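You operate a simulated robot arm through the tools that you are given. There is no shell and no other tool.

You are at the controls of a simulated robot arm. One attempt, no reset.

## Task
Level the out-feed stand with the roller bed, to within 1 mm.
Fine: draw the tilt sensor out of its case, stand it on the straightedge's pad, loosen the lock, wind to nought, tighten the lock. The sensor stays on the pad. Set down upright: tilt sensor.

Only the result counts: the job must be done as asked and must still hold three seconds after the hand-in. Knocking over, shifting, dropping, spilling or breaking anything else fails it.

## Robot
A 7-joint arm with a two-finger parallel gripper, fixed in place. Base frame: the origin is on the floor under the middle of its stand, x ahead of it, y to its left, z up. Readings come in m, degrees, newtons and seconds.
It reaches about 1.247 m from its shoulder. Its first joint turns from -132.0 to 132.0 degrees. Payload 3.91 kg.
The TCP is the grasp point between the finger pads, 0.03 m short of the fingertips. In the tool frame z runs along the fingers and y along their closing line. Largest opening 0.11 m; finger width 0.02, thickness 0.01; the body of the gripper, 0.048 by 0.112 m, starts 0.055 m behind the TCP.
Orientation is told as [roll, pitch, yaw] about the base's x, y, z axes, in that order, counted from this pose: with the fingers straight down and closing along the base's y, the tool's x points along the base's -x, its y along +y and its z along -z.

## Interface
- The arm moves only by the tool jog_arm. Its argument "rows" is a list of rows, each an object of numbers (a shift or turn left out is 0, a gripper value left out holds the last): "grip": the gripper command, from -1 (shut) to 1 (fully open), values between in proportion; "dx", "dy", "dz": the shift along the tool's x, y, z in units of 40 mm (1.0 is 40 mm); "ax", "ay", "az": the turn, a rotation vector about the tool's x, y, z in units of 8 degrees (1.0 is 8 degrees). In form: [{"grip": .., "dx": .., "dy": .., "dz": .., "ax": .., "ay": .., "az": ..}, ...]. A call has 1 to 20 rows; each row shifts and turns the commanded pose from where the row before left it, along the tool's axes as they then stand. A call with a number of a shift or a turn outside -1 to 1 is refused whole. Rows are played at 5 a second. More than 0.05 m and 8.6 degrees between two rows, or a gripper value outside its range, and nothing of the call is played. Where a pose cannot be reached the arm comes as near as it can. A force on the tool above 90 N (or 10 N above the force at the start of the call, whichever is more), or a blocked arm, ends the call early, and 0.2 s more pass. Each finger travels about 0.108 m/s and halts on what it meets, pressing with about 43 N; the grip force reading is that of the motor and also rises with nothing between the fingers. The clock runs only during rows and for 0.2 s after the last one: add rows that do not move to give the fingers time. The reply holds the time, the measured pose of the TCP, the force on the tool along the base axes, the opening and the grip force, in the units named above and with some noise, with the torque about the TCP (base axes, N m) and any sound that the robot's microphone picked up.
- Cameras (640 x 400 px; columns grow to the right, rows downward): "scene" is fixed at [0.4024, 0.6531, 1.3202]; the picture's right is [-0.61, -0.79, 0.00], its down [-0.57, 0.44, -0.69] and it looks along [0.54, -0.42, -0.73] (base axes); focal length 214 px, centre (320, 200). "wrist" rides on the gripper at [0.072, 0.017, -0.103] in the tool frame; the picture's right is [-0.23, 0.97, 0.00], its down [-0.76, -0.18, -0.62] and it looks along [-0.61, -0.14, 0.78] (tool axes); focal length 222 px, centre (320, 200). There is no depth. A picture from a camera that has moved, and an enlarged one, comes with that camera's place and axes in the base frame and with its lens.
- grab_frame(camera): a new picture of that camera. It takes no simulated time.
- close_up(camera, box): a new picture of the part [left, top, right, bottom] of that camera's present view, enlarged. It takes no simulated time.
- finish_job(): hands the job in; it is judged then, once.

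Nothing tells you positions but the pictures and the camera data. Unless the task says otherwise, let go and move clear before handing in.

The tools are called after "Request:" as a command line: name --argument value ..., lists and objects as JSON in quotes. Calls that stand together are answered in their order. jog_arm: Moves the arm, as the interface text tells. Its arguments: {"type":"object","properties":{"rows":{"type":"array","items":{"type":"object","properties":{"grip":{"type":"number"},"dx":{"type":"number"},"dy":{"type":"number"},"dz":{"type":"number"},"ax":{"type":"number"},"ay":{"type":"number"},"az":{"type":"number"}}}}},"required":["rows"]} The other tools are called the same way: grab_frame (camera) takes a picture; close_up (camera, box) takes an enlarged picture of a part of a camera's view; finish_job () hands the job in.

At the start:

```text
t: 0.0
eef_pos: [0.5725, 0.3796, 1.153]
tcp_rot: [0.1, 0.0, 0.0]
contact_force: [-0.5, 0.3, 0.4]
ft_torque: [0.03, 0.01, 0.01]
grip_width: 0.1101
finger_force: 0.0
```

scene: 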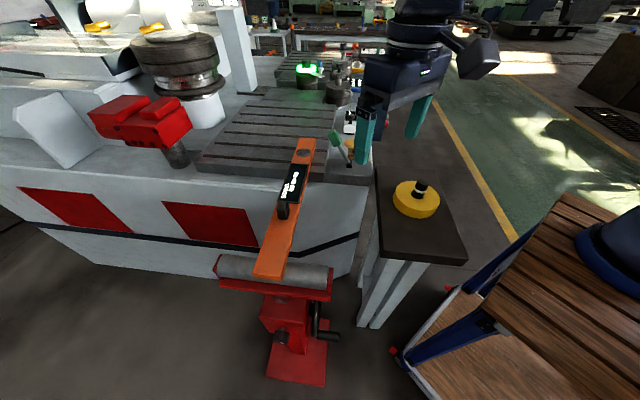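
wrist: 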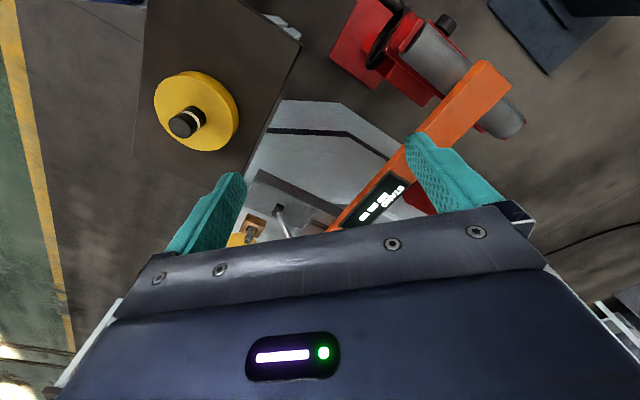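

I see an orange straightedge lying from the machine table to a red roller stand, a yellow round case on a side table with a black sensor in it. I'll look closer at each part before moving.

Request:
close_up --camera "scene" --box '[200, 130, 360, 230]'

Request:
close_up --camera "scene" --box '[210, 240, 370, 390]'

Request:
close_up --camera "scene" --box '[360, 160, 480, 270]'

Request:
close_up --camera "wrist" --box '[320, 0, 560, 150]'

Request:
close_up --camera "wrist" --box '[130, 40, 290, 200]'

Request:
close_up --camera "scene" --box '[280, 40, 380, 180]'

```text
4.00 times, centred on (280, 180) of scene
camera zoom: at [0.4024, 0.6531, 1.3202], right [-0.61, -0.79, 0.0], down [-0.57, 0.44, -0.69], along [0.54, -0.42, -0.73], focal length 858 px, centre (480, 280)
```

zoom: 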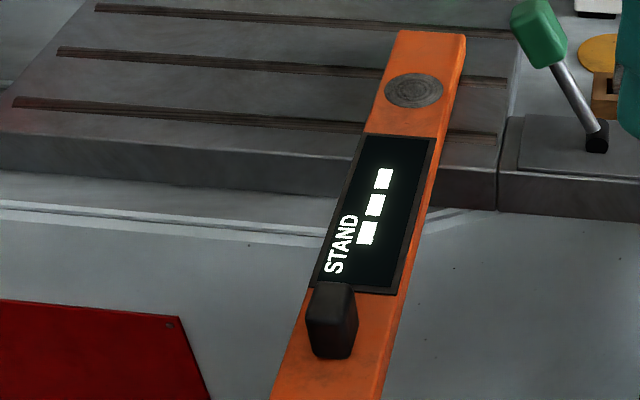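

```text
2.67 times, centred on (290, 315) of scene
camera zoom: at [0.4024, 0.6531, 1.3202], right [-0.61, -0.79, 0.0], down [-0.57, 0.44, -0.69], along [0.54, -0.42, -0.73], focal length 572 px, centre (400, -107)
```

zoom: 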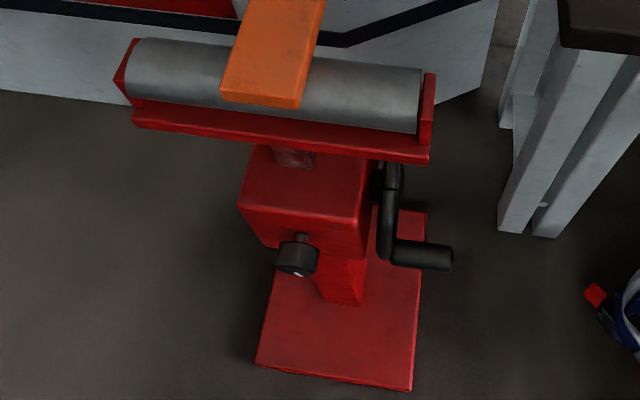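

```text
3.64 times, centred on (420, 215) of scene
camera zoom: at [0.4024, 0.6531, 1.3202], right [-0.61, -0.79, 0.0], down [-0.57, 0.44, -0.69], along [0.54, -0.42, -0.73], focal length 780 px, centre (-44, 146)
```

zoom: 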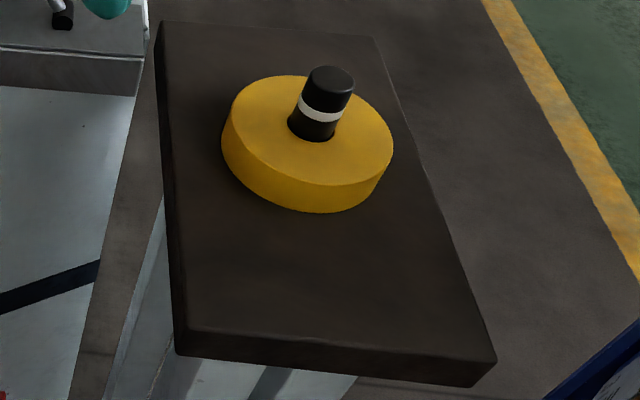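

```text
2.67 times, centred on (440, 75) of wrist
camera zoom: at [0.499, 0.3961, 1.2546], right [0.23, 0.97, 0.0], down [0.76, -0.18, 0.62], along [0.61, -0.14, -0.78], focal length 592 px, centre (0, 533)
```

zoom: 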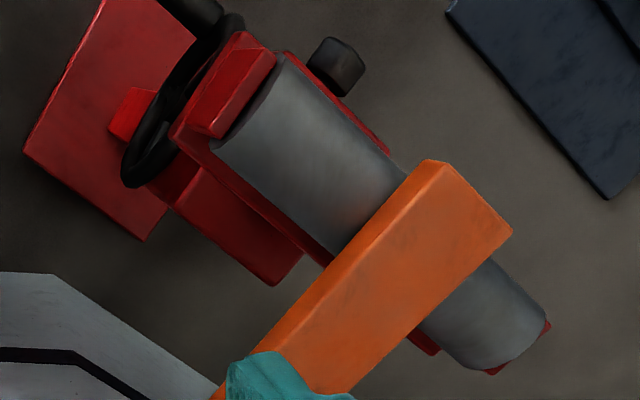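

```text
2.50 times, centred on (210, 120) of wrist
camera zoom: at [0.499, 0.3961, 1.2546], right [0.23, 0.97, 0.0], down [0.76, -0.18, 0.62], along [0.61, -0.14, -0.78], focal length 555 px, centre (595, 400)
```

zoom: 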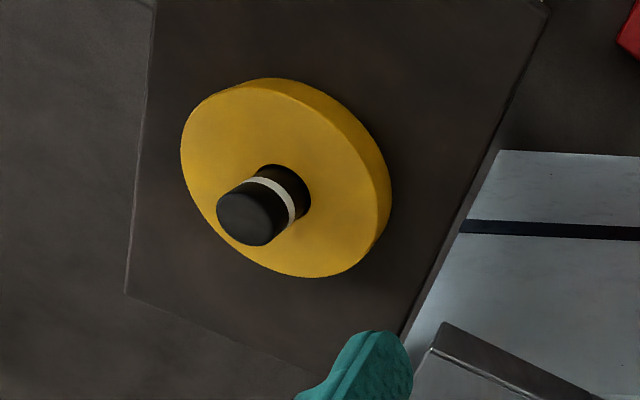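

```text
2.86 times, centred on (330, 110) of scene
camera zoom: at [0.4024, 0.6531, 1.3202], right [-0.61, -0.79, 0.0], down [-0.57, 0.44, -0.69], along [0.54, -0.42, -0.73], focal length 613 px, centre (291, 457)
```

zoom: 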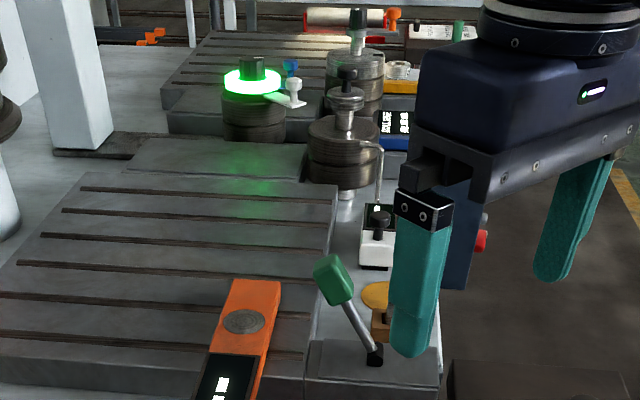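

The yellow case with the black sensor sits at about (0.57, 0.175, 0.94), the pad is near (0.91, 0.33, 0.91), and the lock knob near (0.56, 0.655, 0.66). I'll turn the hand 45° to line up with the straightedge and look again.

Request:
jog_arm --rows '[{"az": -1, "grip": 1}, {"az": -1}, {"az": -1}, {"az": -1}, {"az": -1}, {"az": -0.625}, {}]'

Request:
grab_frame --camera "wrist"

Request:
grab_frame --camera "scene"

```text
t: 1.6
eef_pos: [0.5729, 0.3792, 1.1518]
tcp_rot: [-0.1, 0.0, 45.1]
contact_force: [-0.6, -0.4, -0.2]
ft_torque: [0.01, 0.05, 0.01]
grip_width: 0.1106
finger_force: 0.1
```

```text
taken
camera wrist: at [0.5078, 0.3405, 1.2547], right [-0.53, 0.85, 0.0], down [0.66, 0.41, 0.62], along [0.53, 0.33, -0.78], focal length 222 px, centre (320, 200)
```

wrist: 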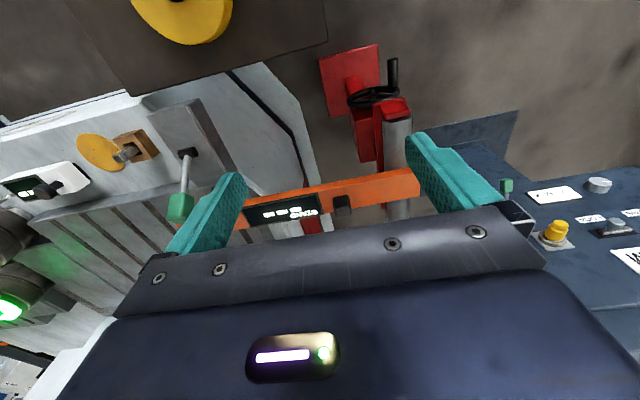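

```text
taken
```

scene: 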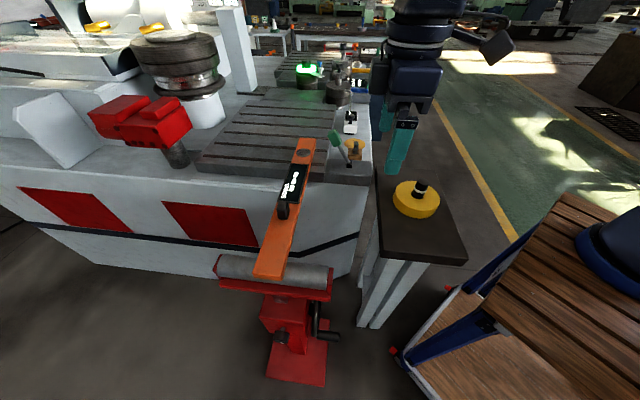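

Now I can see the crank, stand and also a console beyond the stand. I'll enlarge these areas.

Request:
close_up --camera "wrist" --box '[300, 30, 460, 190]'

Request:
close_up --camera "wrist" --box '[220, 150, 440, 250]'

Request:
close_up --camera "wrist" --box '[400, 90, 640, 270]'

Request:
close_up --camera "scene" --box '[320, 90, 400, 190]'

```text
2.50 times, centred on (380, 110) of wrist
camera zoom: at [0.5078, 0.3405, 1.2547], right [-0.53, 0.85, 0.0], down [0.66, 0.41, 0.62], along [0.53, 0.33, -0.78], focal length 555 px, centre (170, 425)
```

zoom: 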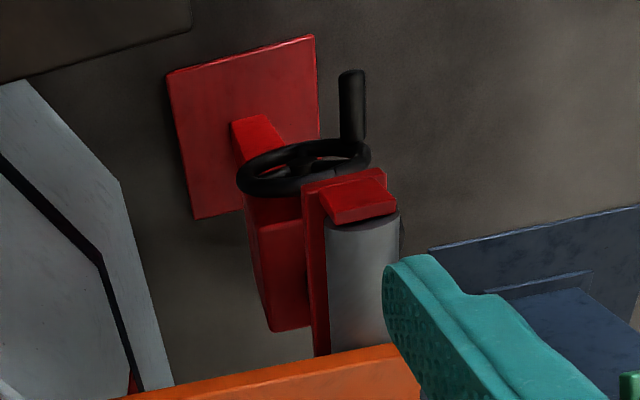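

```text
2.91 times, centred on (330, 200) of wrist
camera zoom: at [0.5078, 0.3405, 1.2547], right [-0.53, 0.85, 0.0], down [0.66, 0.41, 0.62], along [0.53, 0.33, -0.78], focal length 646 px, centre (291, 200)
```

zoom: 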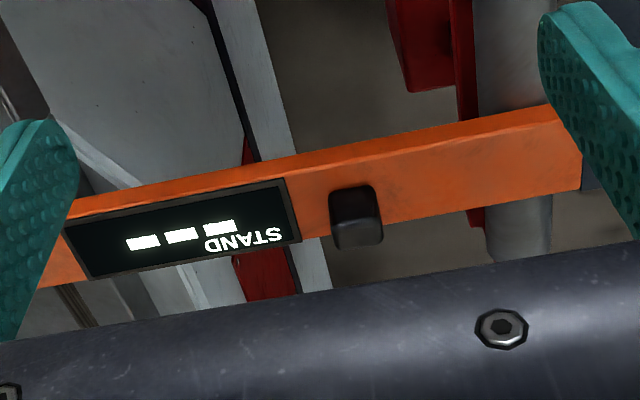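

```text
2.22 times, centred on (520, 180) of wrist
camera zoom: at [0.5078, 0.3405, 1.2547], right [-0.53, 0.85, 0.0], down [0.66, 0.41, 0.62], along [0.53, 0.33, -0.78], focal length 494 px, centre (-124, 244)
```

zoom: 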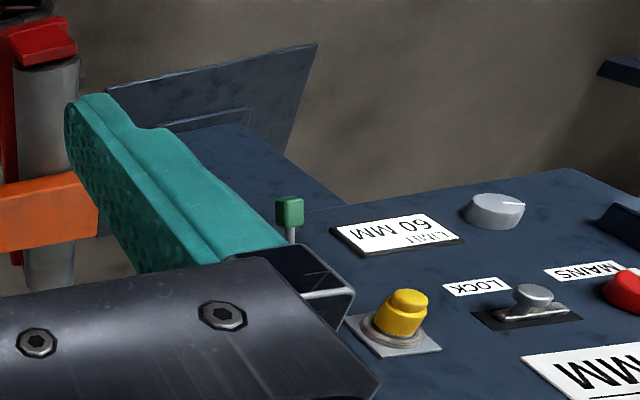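

```text
4.00 times, centred on (360, 140) of scene
camera zoom: at [0.4024, 0.6531, 1.3202], right [-0.61, -0.79, 0.0], down [-0.57, 0.44, -0.69], along [0.54, -0.42, -0.73], focal length 858 px, centre (160, 440)
```

zoom: 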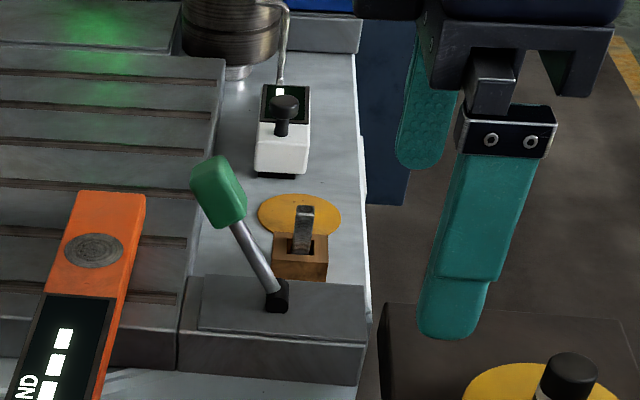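

There's a handwheel with a handle on the stand's robot-facing side and a black lock knob on the outer side. Next I bring the hand over the sensor at safe height and check its centering.

Request:
jog_arm --rows '[{"dx": 0.735, "dy": -0.707}, {"dx": 0.735, "dy": -0.707}, {"dx": 0.735, "dy": -0.707}, {"dx": 0.735, "dy": -0.707}, {"dx": 0.735, "dy": -0.707}, {}, {}]'

Request:
grab_frame --camera "wrist"

Request:
close_up --camera "wrist" --box '[240, 40, 400, 200]'

Request:
close_up --camera "scene" --box '[360, 140, 480, 270]'

```text
t: 3.2
eef_pos: [0.5668, 0.1739, 1.1522]
tcp_rot: [0.0, -0.1, 45.0]
contact_force: [-0.3, -1.2, 0.4]
ft_torque: [0.01, 0.0, -0.01]
grip_width: 0.1103
finger_force: 0.1
```

```text
taken
camera wrist: at [0.5032, 0.1353, 1.2554], right [-0.53, 0.85, 0.0], down [0.66, 0.41, 0.62], along [0.53, 0.33, -0.78], focal length 222 px, centre (320, 200)
```

wrist: 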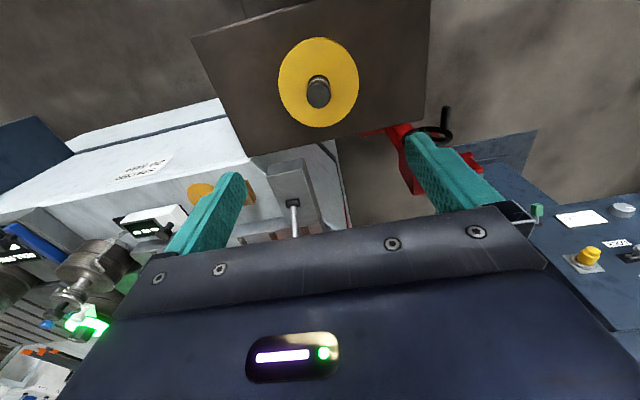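

```text
2.50 times, centred on (320, 120) of wrist
camera zoom: at [0.5032, 0.1353, 1.2554], right [-0.53, 0.85, 0.0], down [0.66, 0.41, 0.62], along [0.53, 0.33, -0.78], focal length 555 px, centre (320, 400)
```

zoom: 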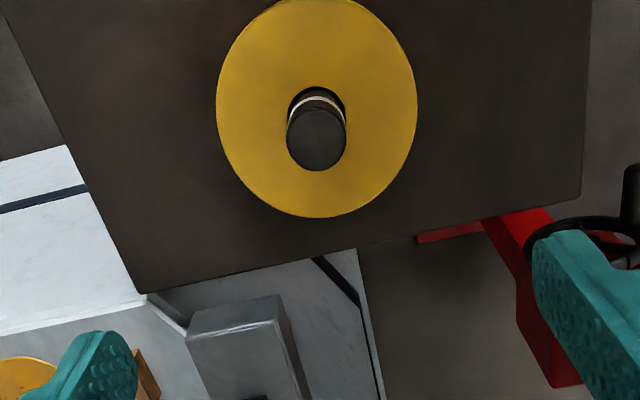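

```text
3.08 times, centred on (420, 205) of scene
camera zoom: at [0.4024, 0.6531, 1.3202], right [-0.61, -0.79, 0.0], down [-0.57, 0.44, -0.69], along [0.54, -0.42, -0.73], focal length 660 px, centre (12, 185)
```

zoom: 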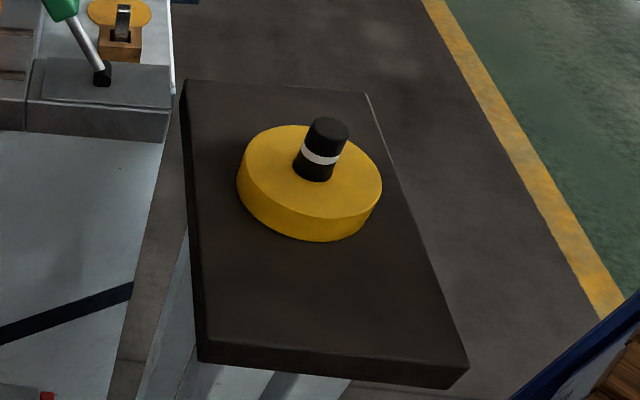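

The sensor's top center is about (0.571, 0.176, 0.935), and the case top is about z 0.885. I'll nudge over and descend to about z 1.02, then re-check the centering.

Request:
jog_arm --rows '[{"dx": -0.1, "dy": -0.0375}, {"dz": 0.825}, {"dz": 0.825}, {"dz": 0.825}, {"dz": 0.825}, {}]'

Request:
grab_frame --camera "wrist"

Request:
close_up --camera "wrist" --box '[240, 60, 400, 220]'

Request:
close_up --camera "scene" --box '[360, 120, 480, 250]'

```text
t: 4.6
eef_pos: [0.5725, 0.1764, 1.0198]
tcp_rot: [-0.1, 0.1, 45.0]
contact_force: [0.0, 0.3, 0.5]
ft_torque: [0.0, -0.04, 0.01]
grip_width: 0.1101
finger_force: 0.0
```

```text
taken
camera wrist: at [0.5079, 0.1368, 1.1222], right [-0.53, 0.85, 0.0], down [0.66, 0.41, 0.62], along [0.53, 0.33, -0.78], focal length 222 px, centre (320, 200)
```

wrist: 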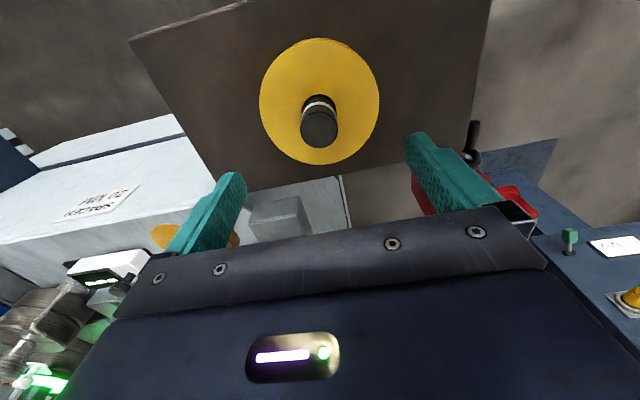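

```text
2.50 times, centred on (320, 140) of wrist
camera zoom: at [0.5079, 0.1368, 1.1222], right [-0.53, 0.85, 0.0], down [0.66, 0.41, 0.62], along [0.53, 0.33, -0.78], focal length 555 px, centre (320, 350)
```

zoom: 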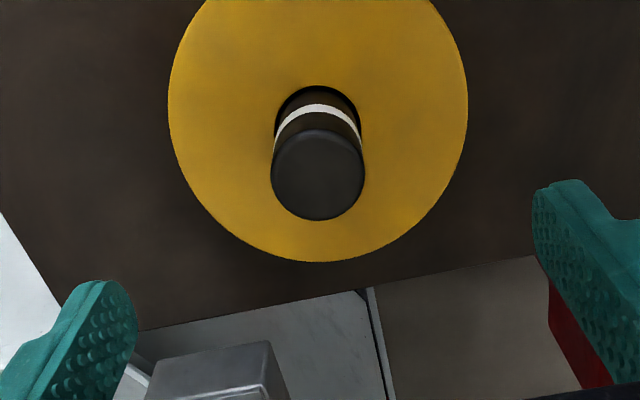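

```text
3.08 times, centred on (420, 185) of scene
camera zoom: at [0.4024, 0.6531, 1.3202], right [-0.61, -0.79, 0.0], down [-0.57, 0.44, -0.69], along [0.54, -0.42, -0.73], focal length 660 px, centre (12, 246)
```

zoom: 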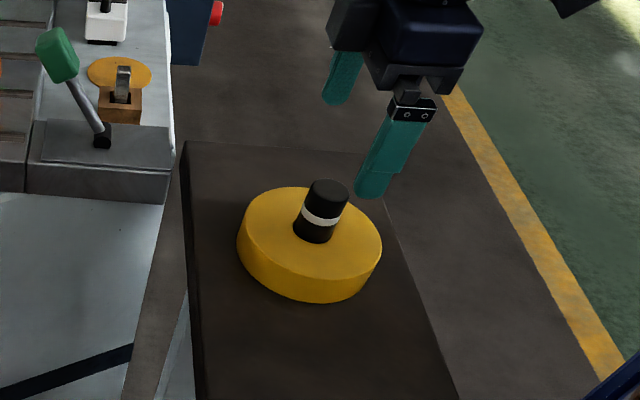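

The hand is centered on the sensor within about 1 mm. I'll descend so the fingertips stop roughly 10 mm above the case top.

Request:
jog_arm --rows '[{"dy": -0.015, "dz": 0.6}, {"dz": 0.6}, {"dz": 0.6}, {"dz": 0.4}, {"dz": 0.17}, {}]'

Request:
grab_frame --camera "wrist"

Request:
close_up --camera "scene" --box '[380, 140, 460, 240]'

```text
t: 6.0
eef_pos: [0.5729, 0.1764, 0.9241]
tcp_rot: [0.0, 0.0, 45.0]
contact_force: [-0.8, -1.2, 0.0]
ft_torque: [-0.02, -0.02, 0.01]
grip_width: 0.11
finger_force: 0.1
```

```text
taken
camera wrist: at [0.5089, 0.1377, 1.027], right [-0.53, 0.85, 0.0], down [0.66, 0.41, 0.62], along [0.53, 0.33, -0.78], focal length 222 px, centre (320, 200)
```

wrist: 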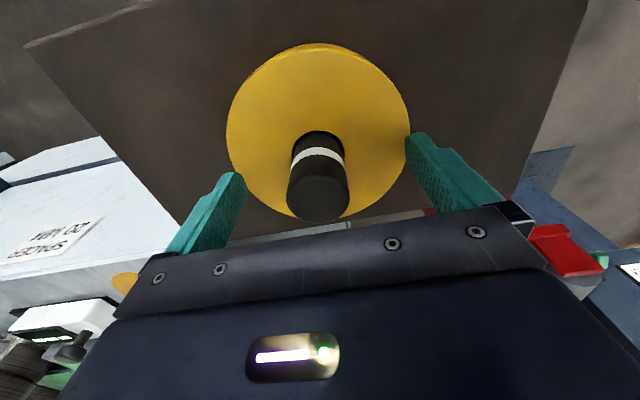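

```text
4.00 times, centred on (420, 190) of scene
camera zoom: at [0.4024, 0.6531, 1.3202], right [-0.61, -0.79, 0.0], down [-0.57, 0.44, -0.69], along [0.54, -0.42, -0.73], focal length 858 px, centre (-80, 240)
```

zoom: 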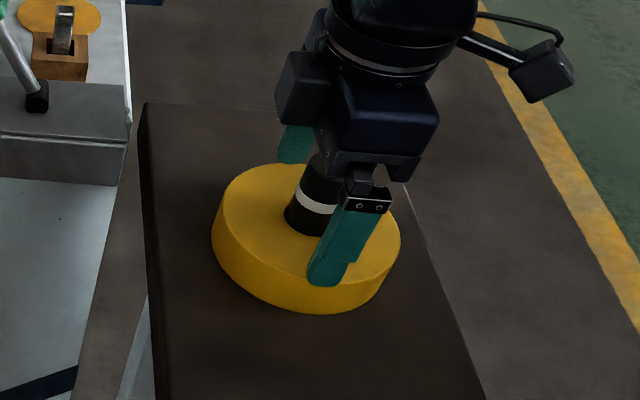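

The fingers straddle the sensor with clearance. I'll close in steps so that any off-center contact stays gentle.

Request:
jog_arm --rows '[{"grip": 0.0}, {"grip": -0.25}, {"grip": -0.35}, {"grip": -0.4}, {"grip": -0.5}, {"grip": -1}, {}, {}]'

Request:
grab_frame --camera "wrist"

Request:
close_up --camera "scene" --box '[380, 140, 460, 240]'

```text
t: 7.8
eef_pos: [0.573, 0.1763, 0.9234]
tcp_rot: [-0.1, 0.1, 45.1]
contact_force: [0.9, 0.4, -1.0]
ft_torque: [-0.02, -0.03, 0.02]
grip_width: 0.0308
finger_force: 42.7
```

```text
taken
camera wrist: at [0.5089, 0.1377, 1.0272], right [-0.53, 0.85, 0.0], down [0.66, 0.41, 0.62], along [0.53, 0.33, -0.78], focal length 222 px, centre (320, 200)
```

wrist: 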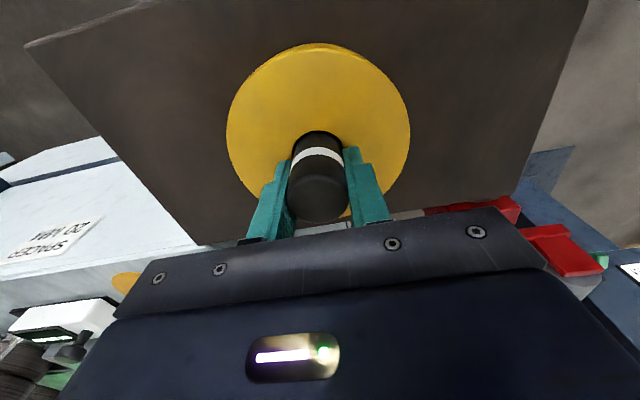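

```text
4.00 times, centred on (420, 190) of scene
camera zoom: at [0.4024, 0.6531, 1.3202], right [-0.61, -0.79, 0.0], down [-0.57, 0.44, -0.69], along [0.54, -0.42, -0.73], focal length 858 px, centre (-80, 240)
```

zoom: 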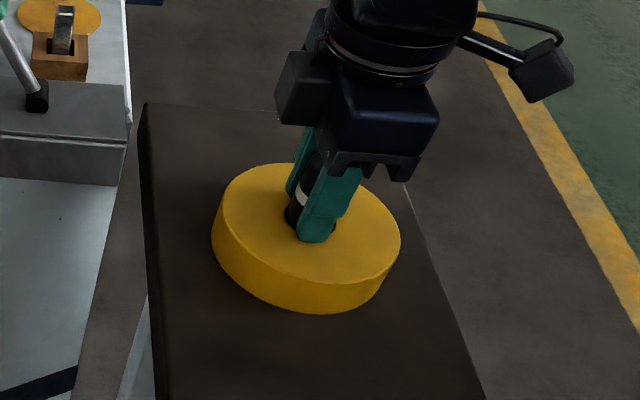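

The sensor is gripped (31 mm wide, 43 N) and the case hasn't moved. Now a straight, slow vertical lift.

Request:
jog_arm --rows '[{"dz": -0.25}, {"dz": -0.4}, {"dz": -0.5}, {"dz": -0.6}, {"dz": -0.6}, {"dz": -0.6}, {"dz": -0.6}, {"dz": -0.6}, {"dz": -0.4}, {}]'

Request:
grab_frame --camera "wrist"

Request:
close_up --camera "scene" --box '[340, 40, 500, 250]'

Request:
close_up --camera "wrist" --box '[240, 60, 400, 220]'

```text
t: 10.0
eef_pos: [0.5737, 0.1755, 1.1071]
tcp_rot: [0.1, -0.1, 44.9]
contact_force: [-0.4, 0.0, -2.9]
ft_torque: [0.05, 0.03, 0.03]
grip_width: 0.0308
finger_force: 43.0
```

```text
taken
camera wrist: at [0.5096, 0.1362, 1.2102], right [-0.53, 0.85, 0.0], down [0.66, 0.41, 0.62], along [0.53, 0.33, -0.78], focal length 222 px, centre (320, 200)
```

wrist: 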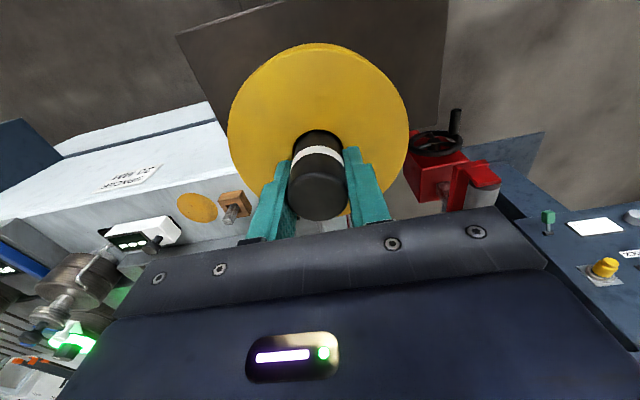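

```text
1.90 times, centred on (420, 145) of scene
camera zoom: at [0.4024, 0.6531, 1.3202], right [-0.61, -0.79, 0.0], down [-0.57, 0.44, -0.69], along [0.54, -0.42, -0.73], focal length 408 px, centre (130, 305)
```

zoom: 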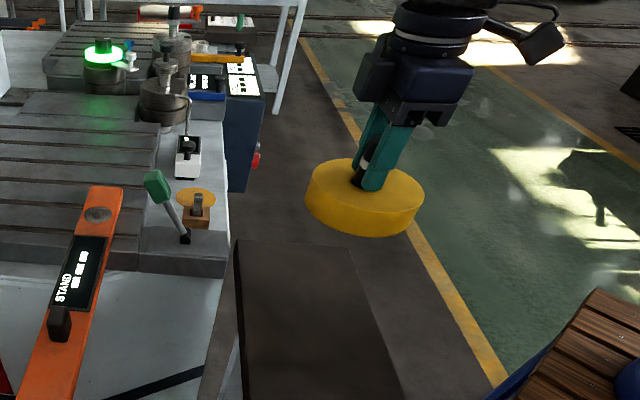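

```text
2.50 times, centred on (320, 140) of wrist
camera zoom: at [0.5096, 0.1362, 1.2102], right [-0.53, 0.85, 0.0], down [0.66, 0.41, 0.62], along [0.53, 0.33, -0.78], focal length 555 px, centre (320, 350)
```

zoom: 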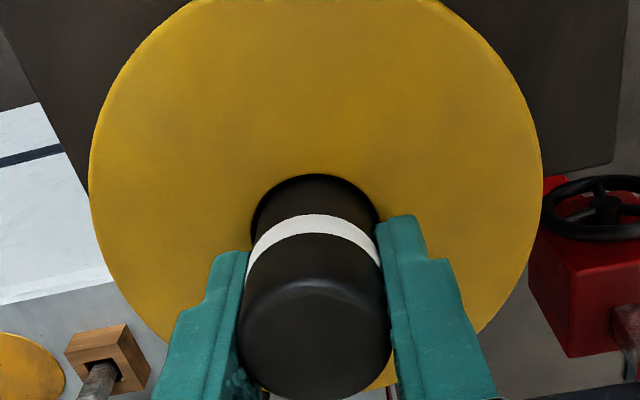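

The yellow case came up together with the sensor, so it is a snug fit. I need to look carefully before deciding how to separate them.

Request:
close_up --camera "scene" --box '[400, 90, 460, 170]'

Request:
close_up --camera "wrist" --box '[280, 110, 360, 170]'

Request:
close_up --camera "scene" --box '[370, 150, 480, 270]'

```text
5.00 times, centred on (430, 130) of scene
camera zoom: at [0.4024, 0.6531, 1.3202], right [-0.61, -0.79, 0.0], down [-0.57, 0.44, -0.69], along [0.54, -0.42, -0.73], focal length 1072 px, centre (-230, 550)
```

zoom: 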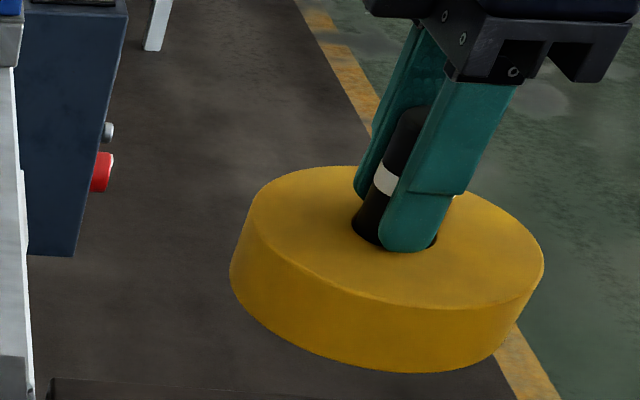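

```text
6.67 times, centred on (320, 140) of wrist
camera zoom: at [0.5096, 0.1362, 1.2102], right [-0.53, 0.85, 0.0], down [0.66, 0.41, 0.62], along [0.53, 0.33, -0.78], focal length 1481 px, centre (320, 600)
```

zoom: 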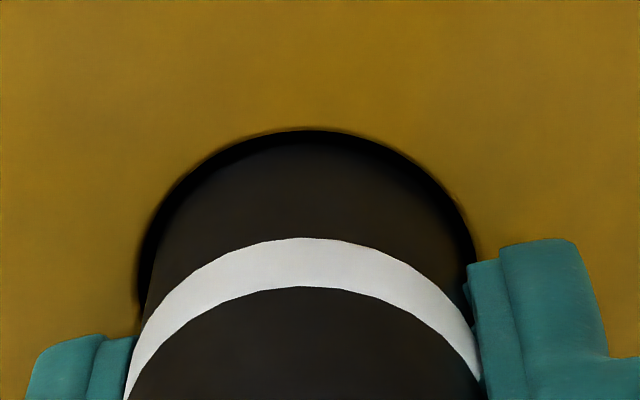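

```text
3.33 times, centred on (425, 210) of scene
camera zoom: at [0.4024, 0.6531, 1.3202], right [-0.61, -0.79, 0.0], down [-0.57, 0.44, -0.69], along [0.54, -0.42, -0.73], focal length 715 px, centre (-30, 167)
```

zoom: 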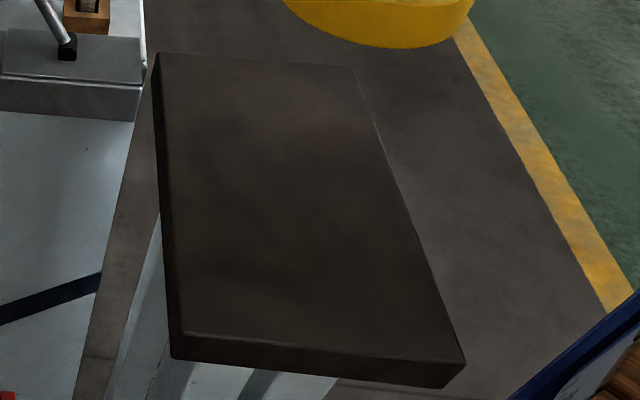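

The case hangs on the sensor with a tight-looking fit. I'll wait a second to see whether it slips by itself and to get a cleaner weight reading.

Request:
jog_arm --rows '[{}, {}, {}, {}, {}]'

Request:
close_up --camera "wrist" --box '[280, 110, 360, 170]'

Request:
jog_arm --rows '[{}]'

```text
t: 11.2
eef_pos: [0.5736, 0.1749, 1.1084]
tcp_rot: [-0.1, 0.0, 44.9]
contact_force: [-0.7, 0.1, -3.3]
ft_torque: [0.04, 0.0, 0.0]
grip_width: 0.031
finger_force: 42.7
```

```text
6.67 times, centred on (320, 140) of wrist
camera zoom: at [0.5096, 0.1362, 1.21], right [-0.53, 0.85, 0.0], down [0.66, 0.41, 0.62], along [0.53, 0.33, -0.78], focal length 1481 px, centre (320, 600)
```

zoom: 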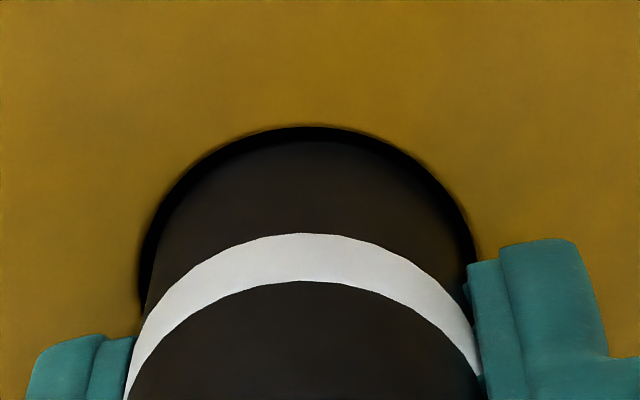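

```text
t: 11.6
eef_pos: [0.5729, 0.175, 1.1078]
tcp_rot: [0.1, -0.1, 45.0]
contact_force: [-0.2, 0.8, -4.1]
ft_torque: [0.04, -0.03, 0.01]
grip_width: 0.0309
finger_force: 43.5
```

Both the ring and the rim creep very slightly together in the grip, so the case is firmly attached to the sensor. I'll lower it back to the same spot, stopping just above the table.

Request:
jog_arm --rows '[{"dz": 0.6}, {"dz": 0.6}, {"dz": 0.6}, {"dz": 0.6}, {"dz": 0.6}, {"dz": 0.6}, {"dz": 0.5}, {"dz": 0.25}, {"dz": 0.1}, {}]'

Request:
close_up --camera "scene" --box '[380, 150, 460, 250]'

Request:
close_up --camera "wrist" --box '[200, 20, 440, 220]'

```text
t: 13.8
eef_pos: [0.5733, 0.1759, 0.9302]
tcp_rot: [0.0, -0.1, 44.9]
contact_force: [0.7, -0.4, 0.1]
ft_torque: [0.0, 0.03, 0.01]
grip_width: 0.0309
finger_force: 42.7
heard: snap
```

```text
4.00 times, centred on (420, 200) of scene
camera zoom: at [0.4024, 0.6531, 1.3202], right [-0.61, -0.79, 0.0], down [-0.57, 0.44, -0.69], along [0.54, -0.42, -0.73], focal length 858 px, centre (-80, 200)
```

zoom: 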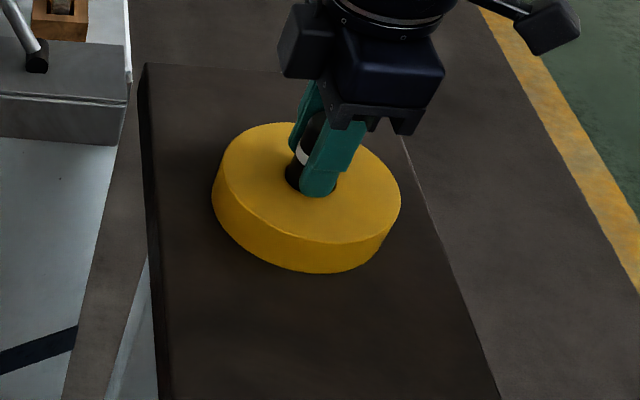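

```text
2.00 times, centred on (320, 120) of wrist
camera zoom: at [0.509, 0.1369, 1.0319], right [-0.53, 0.85, 0.0], down [0.66, 0.41, 0.62], along [0.53, 0.33, -0.78], focal length 444 px, centre (320, 360)
```

zoom: 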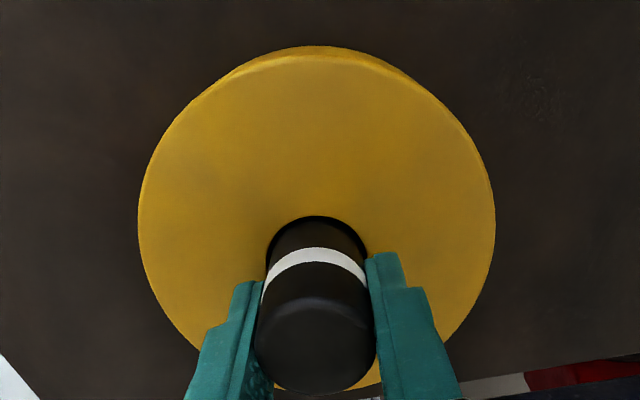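

I heard a snap as it came down, and the weight has gone off the tool, so the case seems to rest on the table. I'll raise a few millimeters and see whether the sensor is now coming free.

Request:
jog_arm --rows '[{"dz": -0.1}, {"dz": -0.1}, {}, {}]'

Request:
close_up --camera "scene" --box '[380, 150, 460, 250]'

Request:
close_up --camera "wrist" --box '[200, 20, 440, 220]'

```text
t: 14.8
eef_pos: [0.571, 0.1756, 0.9369]
tcp_rot: [0.0, -0.1, 45.0]
contact_force: [0.0, -0.4, -1.0]
ft_torque: [0.02, 0.0, 0.01]
grip_width: 0.0309
finger_force: 43.3
```

```text
4.00 times, centred on (420, 200) of scene
camera zoom: at [0.4024, 0.6531, 1.3202], right [-0.61, -0.79, 0.0], down [-0.57, 0.44, -0.69], along [0.54, -0.42, -0.73], focal length 858 px, centre (-80, 200)
```

zoom: 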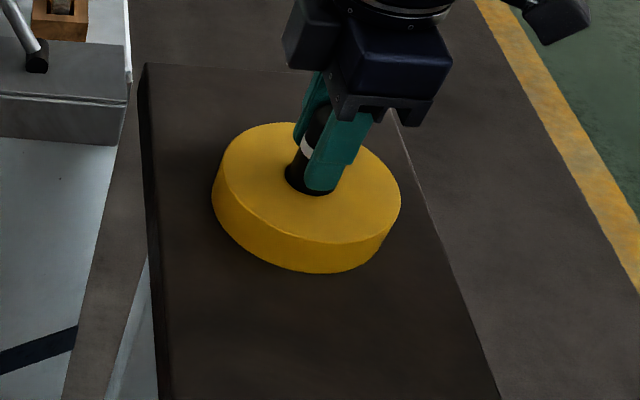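

```text
2.00 times, centred on (320, 120) of wrist
camera zoom: at [0.5078, 0.1371, 1.0395], right [-0.53, 0.85, 0.0], down [0.66, 0.41, 0.62], along [0.53, 0.33, -0.78], focal length 444 px, centre (320, 360)
```

zoom: 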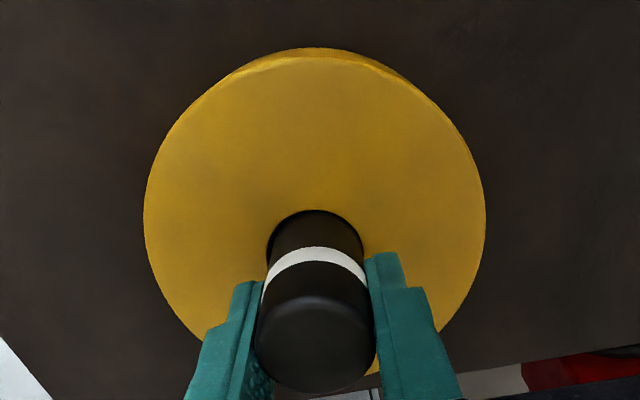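

The case now stays put on the table at its original place while the sensor rises. I'll continue the vertical lift slowly.

Request:
jog_arm --rows '[{"dz": -0.2}, {"dz": -0.3}, {"dz": -0.3}, {"dz": -0.3}, {"dz": -0.3}, {}]'

Request:
close_up --camera "scene" --box '[380, 110, 460, 250]'

Request:
close_up --camera "wrist" --box '[200, 20, 440, 220]'

```text
t: 16.2
eef_pos: [0.5729, 0.1762, 0.9924]
tcp_rot: [0.0, 0.0, 45.1]
contact_force: [0.1, 0.3, -1.4]
ft_torque: [0.01, 0.03, 0.01]
grip_width: 0.0308
finger_force: 43.0
```

```text
2.86 times, centred on (420, 180) of scene
camera zoom: at [0.4024, 0.6531, 1.3202], right [-0.61, -0.79, 0.0], down [-0.57, 0.44, -0.69], along [0.54, -0.42, -0.73], focal length 613 px, centre (34, 257)
```

zoom: 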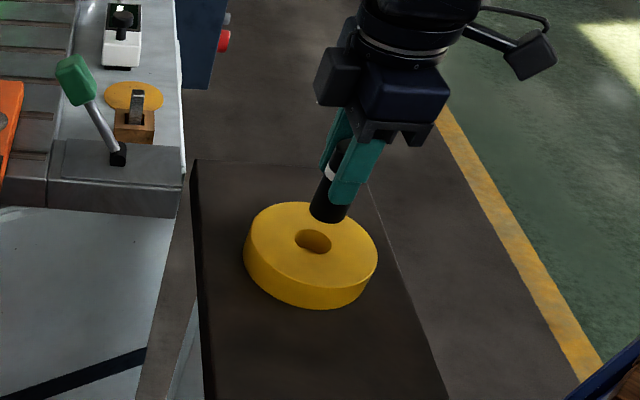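

```text
2.00 times, centred on (320, 120) of wrist
camera zoom: at [0.509, 0.137, 1.0955], right [-0.53, 0.85, 0.0], down [0.66, 0.41, 0.62], along [0.53, 0.33, -0.78], focal length 444 px, centre (320, 360)
```

zoom: 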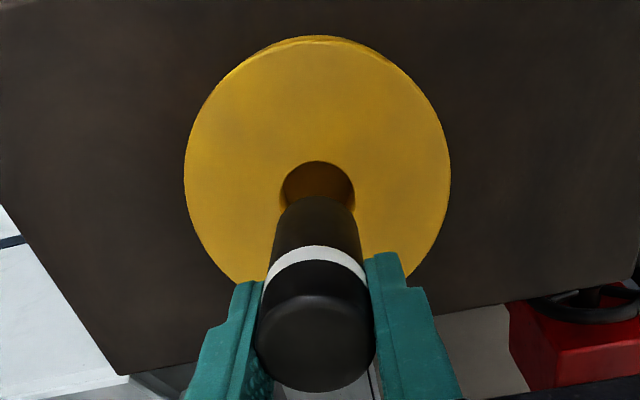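

The sensor is free and the case is back where it was. Next I raise the hand and measure the pad and the sensor's bottom more exactly.

Request:
jog_arm --rows '[{"dz": -0.75}, {"dz": -0.9}, {"dz": -0.9}, {"dz": -0.9}, {"dz": -0.3}, {}]'

Request:
close_up --camera "scene" --box '[280, 130, 330, 165]'

Request:
close_up --camera "scene" --box '[390, 60, 460, 160]'

Request:
close_up --camera "wrist" --box '[240, 60, 400, 220]'

```text
t: 17.6
eef_pos: [0.5745, 0.1759, 1.1434]
tcp_rot: [0.1, 0.0, 45.0]
contact_force: [-0.6, 0.5, -1.2]
ft_torque: [-0.04, 0.05, 0.0]
grip_width: 0.0307
finger_force: 43.1
```

```text
11.43 times, centred on (305, 148) of scene
camera zoom: at [0.4024, 0.6531, 1.3202], right [-0.61, -0.79, 0.0], down [-0.57, 0.44, -0.69], along [0.54, -0.42, -0.73], focal length 2451 px, centre (491, 800)
```

zoom: 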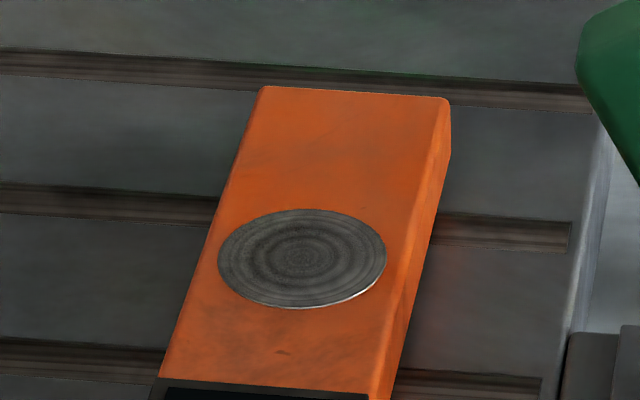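

```text
4.00 times, centred on (425, 110) of scene
camera zoom: at [0.4024, 0.6531, 1.3202], right [-0.61, -0.79, 0.0], down [-0.57, 0.44, -0.69], along [0.54, -0.42, -0.73], focal length 858 px, centre (-100, 560)
```

zoom: 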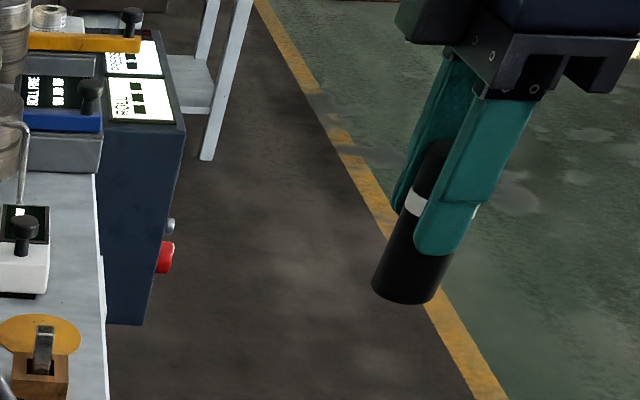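

```text
2.50 times, centred on (320, 140) of wrist
camera zoom: at [0.511, 0.1371, 1.247], right [-0.53, 0.85, 0.0], down [0.66, 0.41, 0.62], along [0.53, 0.33, -0.78], focal length 555 px, centre (320, 350)
```

zoom: 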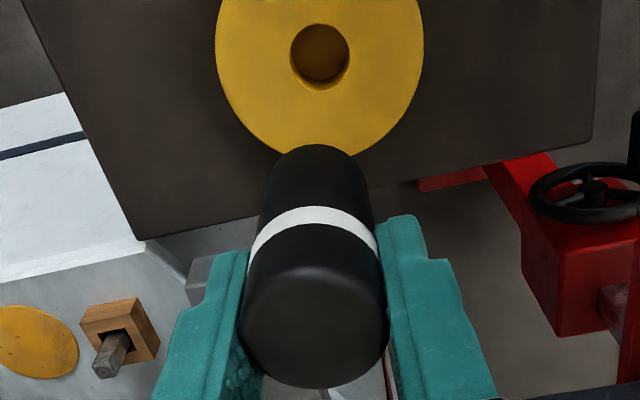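

The pad and sensor are clear in view. I'll zoom in on the sensor to check whether it hangs straight in the fingers.

Request:
close_up --camera "scene" --box '[430, 100, 470, 140]'

Request:
close_up --camera "wrist" --box '[280, 110, 360, 220]'

```text
10.00 times, centred on (450, 120) of scene
camera zoom: at [0.4024, 0.6531, 1.3202], right [-0.61, -0.79, 0.0], down [-0.57, 0.44, -0.69], along [0.54, -0.42, -0.73], focal length 2145 px, centre (-980, 1000)
```

zoom: 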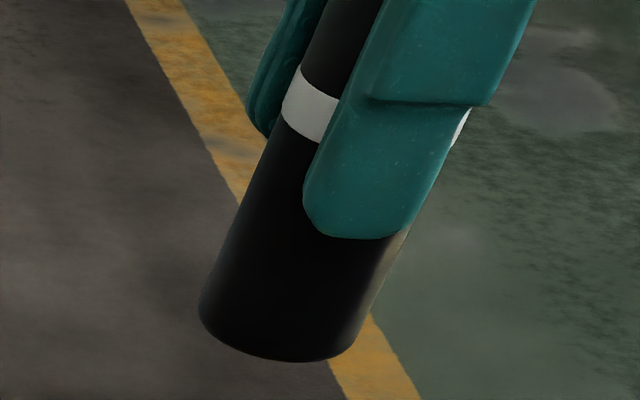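

```text
3.64 times, centred on (320, 165) of wrist
camera zoom: at [0.511, 0.1371, 1.247], right [-0.53, 0.85, 0.0], down [0.66, 0.41, 0.62], along [0.53, 0.33, -0.78], focal length 808 px, centre (320, 327)
```

zoom: 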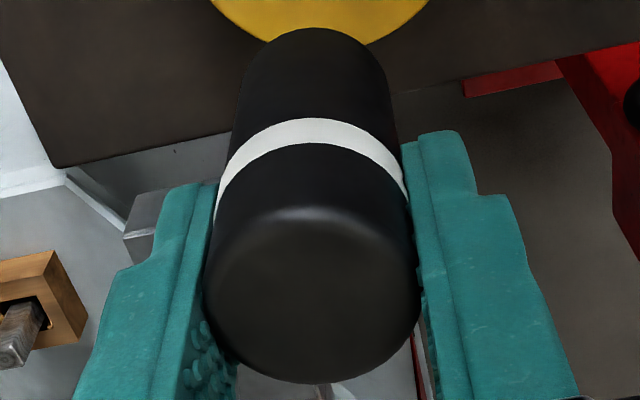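

The sensor hangs straight. Now I carry it across at this height to above the pad, well above the green lever.

Request:
jog_arm --rows '[{"dx": -0.8, "dy": -0.31}, {"dx": -0.8, "dy": -0.31}, {"dx": -0.8, "dy": -0.31}, {"dx": -0.8, "dy": -0.31}, {"dx": -0.8, "dy": -0.31}, {"dx": -0.8, "dy": -0.31}, {"dx": -0.8, "dy": -0.31}, {"dx": -0.8, "dy": -0.31}, {"dx": -0.8, "dy": -0.31}, {"dx": -0.6, "dy": -0.23}, {}, {}]'

Request:
grab_frame --camera "wrist"

Request:
grab_frame --camera "scene"

Request:
close_up --camera "wrist" --box '[240, 40, 400, 200]'

```text
t: 20.2
eef_pos: [0.8778, 0.3112, 1.1442]
tcp_rot: [-0.1, 0.0, 45.0]
contact_force: [0.4, 0.3, -0.5]
ft_torque: [-0.01, 0.0, 0.03]
grip_width: 0.031
finger_force: 43.0
```

```text
taken
camera wrist: at [0.8137, 0.272, 1.2469], right [-0.53, 0.85, 0.0], down [0.66, 0.41, 0.62], along [0.53, 0.33, -0.78], focal length 222 px, centre (320, 200)
```

wrist: 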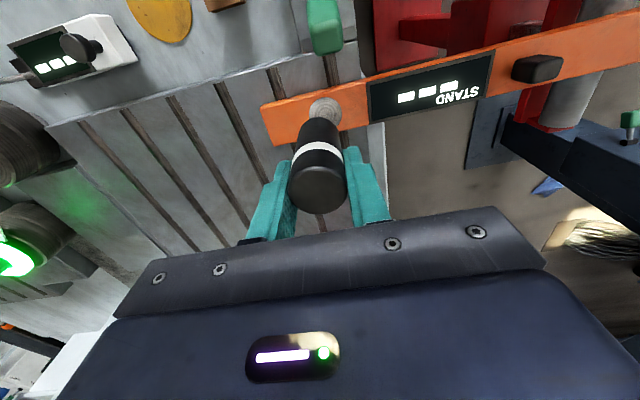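

```text
taken
```

scene: 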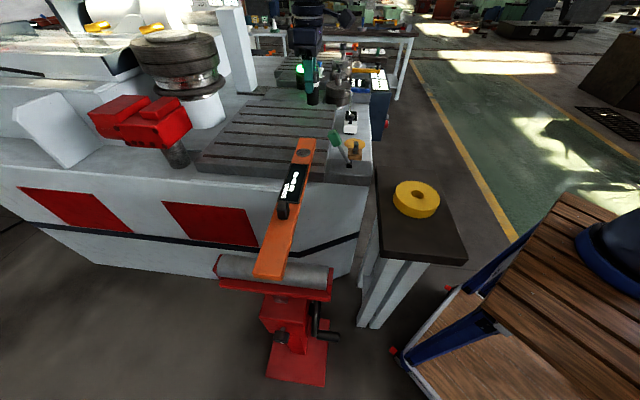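

```text
2.50 times, centred on (320, 120) of wrist
camera zoom: at [0.8137, 0.272, 1.2469], right [-0.53, 0.85, 0.0], down [0.66, 0.41, 0.62], along [0.53, 0.33, -0.78], focal length 555 px, centre (320, 400)
```

zoom: 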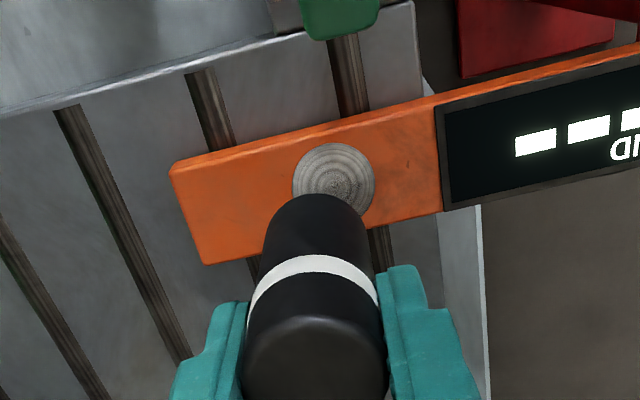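

The pad is about (0.900, 0.335, 0.912). I'll center above it and come down to a few centimeters above, then check with both cameras.

Request:
jog_arm --rows '[{"dx": -0.8, "dy": 0.056}, {}, {"dz": 0.7}, {"dz": 0.7}, {"dz": 0.7}, {"dz": 0.7}, {}, {}]'

Request:
close_up --camera "wrist" --box '[240, 60, 400, 220]'

Request:
close_up --camera "scene" --box '[270, 80, 350, 180]'

Request:
grab_frame --camera "wrist"

```text
t: 22.0
eef_pos: [0.899, 0.3344, 1.0316]
tcp_rot: [-0.1, 0.0, 45.0]
contact_force: [-0.5, 0.5, -0.8]
ft_torque: [-0.01, 0.04, -0.04]
grip_width: 0.031
finger_force: 43.3
```

```text
2.50 times, centred on (320, 140) of wrist
camera zoom: at [0.8348, 0.2965, 1.1337], right [-0.53, 0.85, 0.0], down [0.66, 0.41, 0.62], along [0.53, 0.33, -0.78], focal length 555 px, centre (320, 350)
```

zoom: 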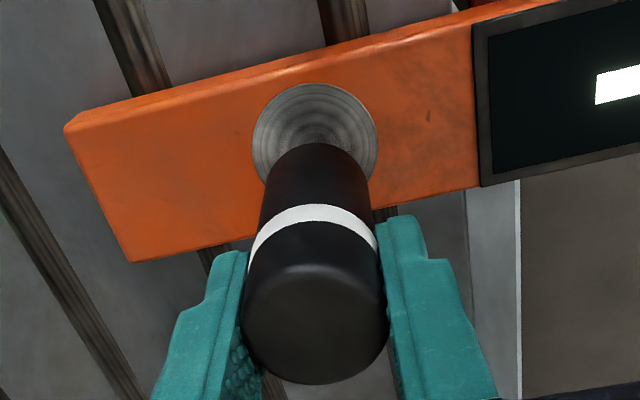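

```text
4.00 times, centred on (310, 130) of scene
camera zoom: at [0.4024, 0.6531, 1.3202], right [-0.61, -0.79, 0.0], down [-0.57, 0.44, -0.69], along [0.54, -0.42, -0.73], focal length 858 px, centre (360, 480)
```

zoom: 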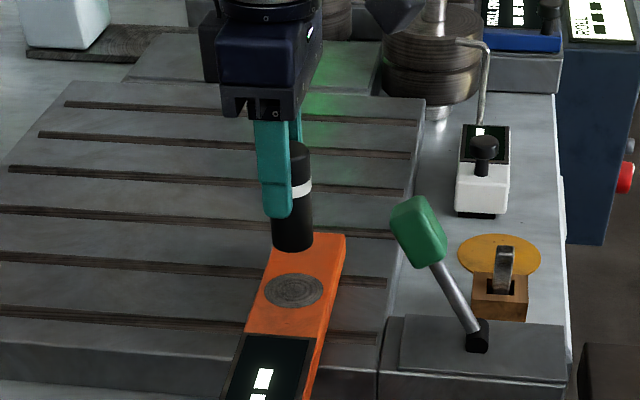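

```text
taken
camera wrist: at [0.8348, 0.2965, 1.1337], right [-0.53, 0.85, 0.0], down [0.66, 0.41, 0.62], along [0.53, 0.33, -0.78], focal length 222 px, centre (320, 200)
```

wrist: 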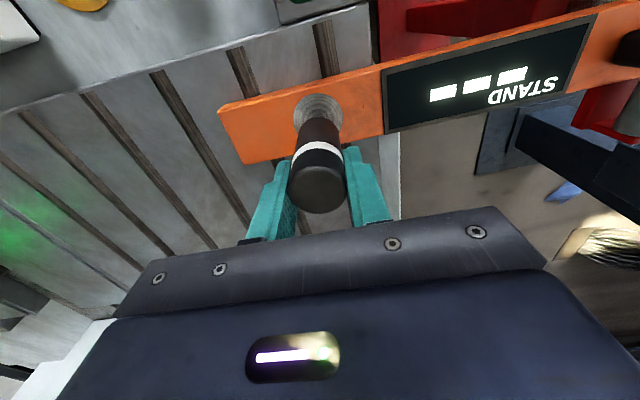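

The sensor lines up with the pad in both views, with about 45 mm left to go. I'll descend 34 mm, then feel for contact in small steps.

Request:
jog_arm --rows '[{"dz": 0.4}, {"dz": 0.3}, {"dz": 0.15}, {}, {}]'

Request:
close_up --camera "scene" --box '[285, 120, 325, 170]'

Request:
close_up --camera "wrist" --box '[240, 60, 400, 220]'

```text
t: 23.2
eef_pos: [0.9012, 0.3369, 0.9971]
tcp_rot: [0.0, 0.1, 45.1]
contact_force: [-0.2, -0.2, -0.7]
ft_torque: [0.0, -0.01, 0.0]
grip_width: 0.0306
finger_force: 43.3
```

```text
8.00 times, centred on (305, 145) of scene
camera zoom: at [0.4024, 0.6531, 1.3202], right [-0.61, -0.79, 0.0], down [-0.57, 0.44, -0.69], along [0.54, -0.42, -0.73], focal length 1716 px, centre (440, 640)
```

zoom: 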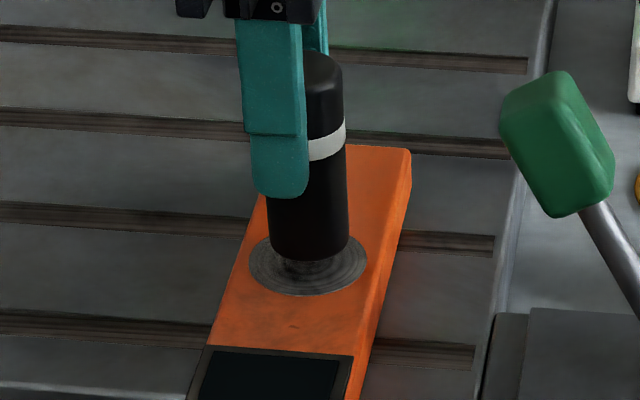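

```text
2.50 times, centred on (320, 140) of wrist
camera zoom: at [0.8362, 0.296, 1.0993], right [-0.53, 0.85, 0.0], down [0.66, 0.41, 0.62], along [0.53, 0.33, -0.78], focal length 555 px, centre (320, 350)
```

zoom: 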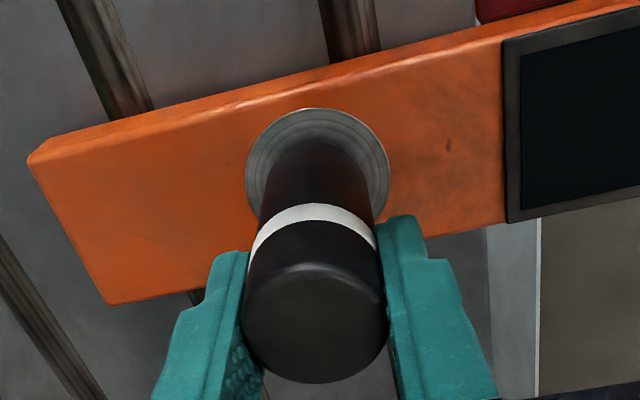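

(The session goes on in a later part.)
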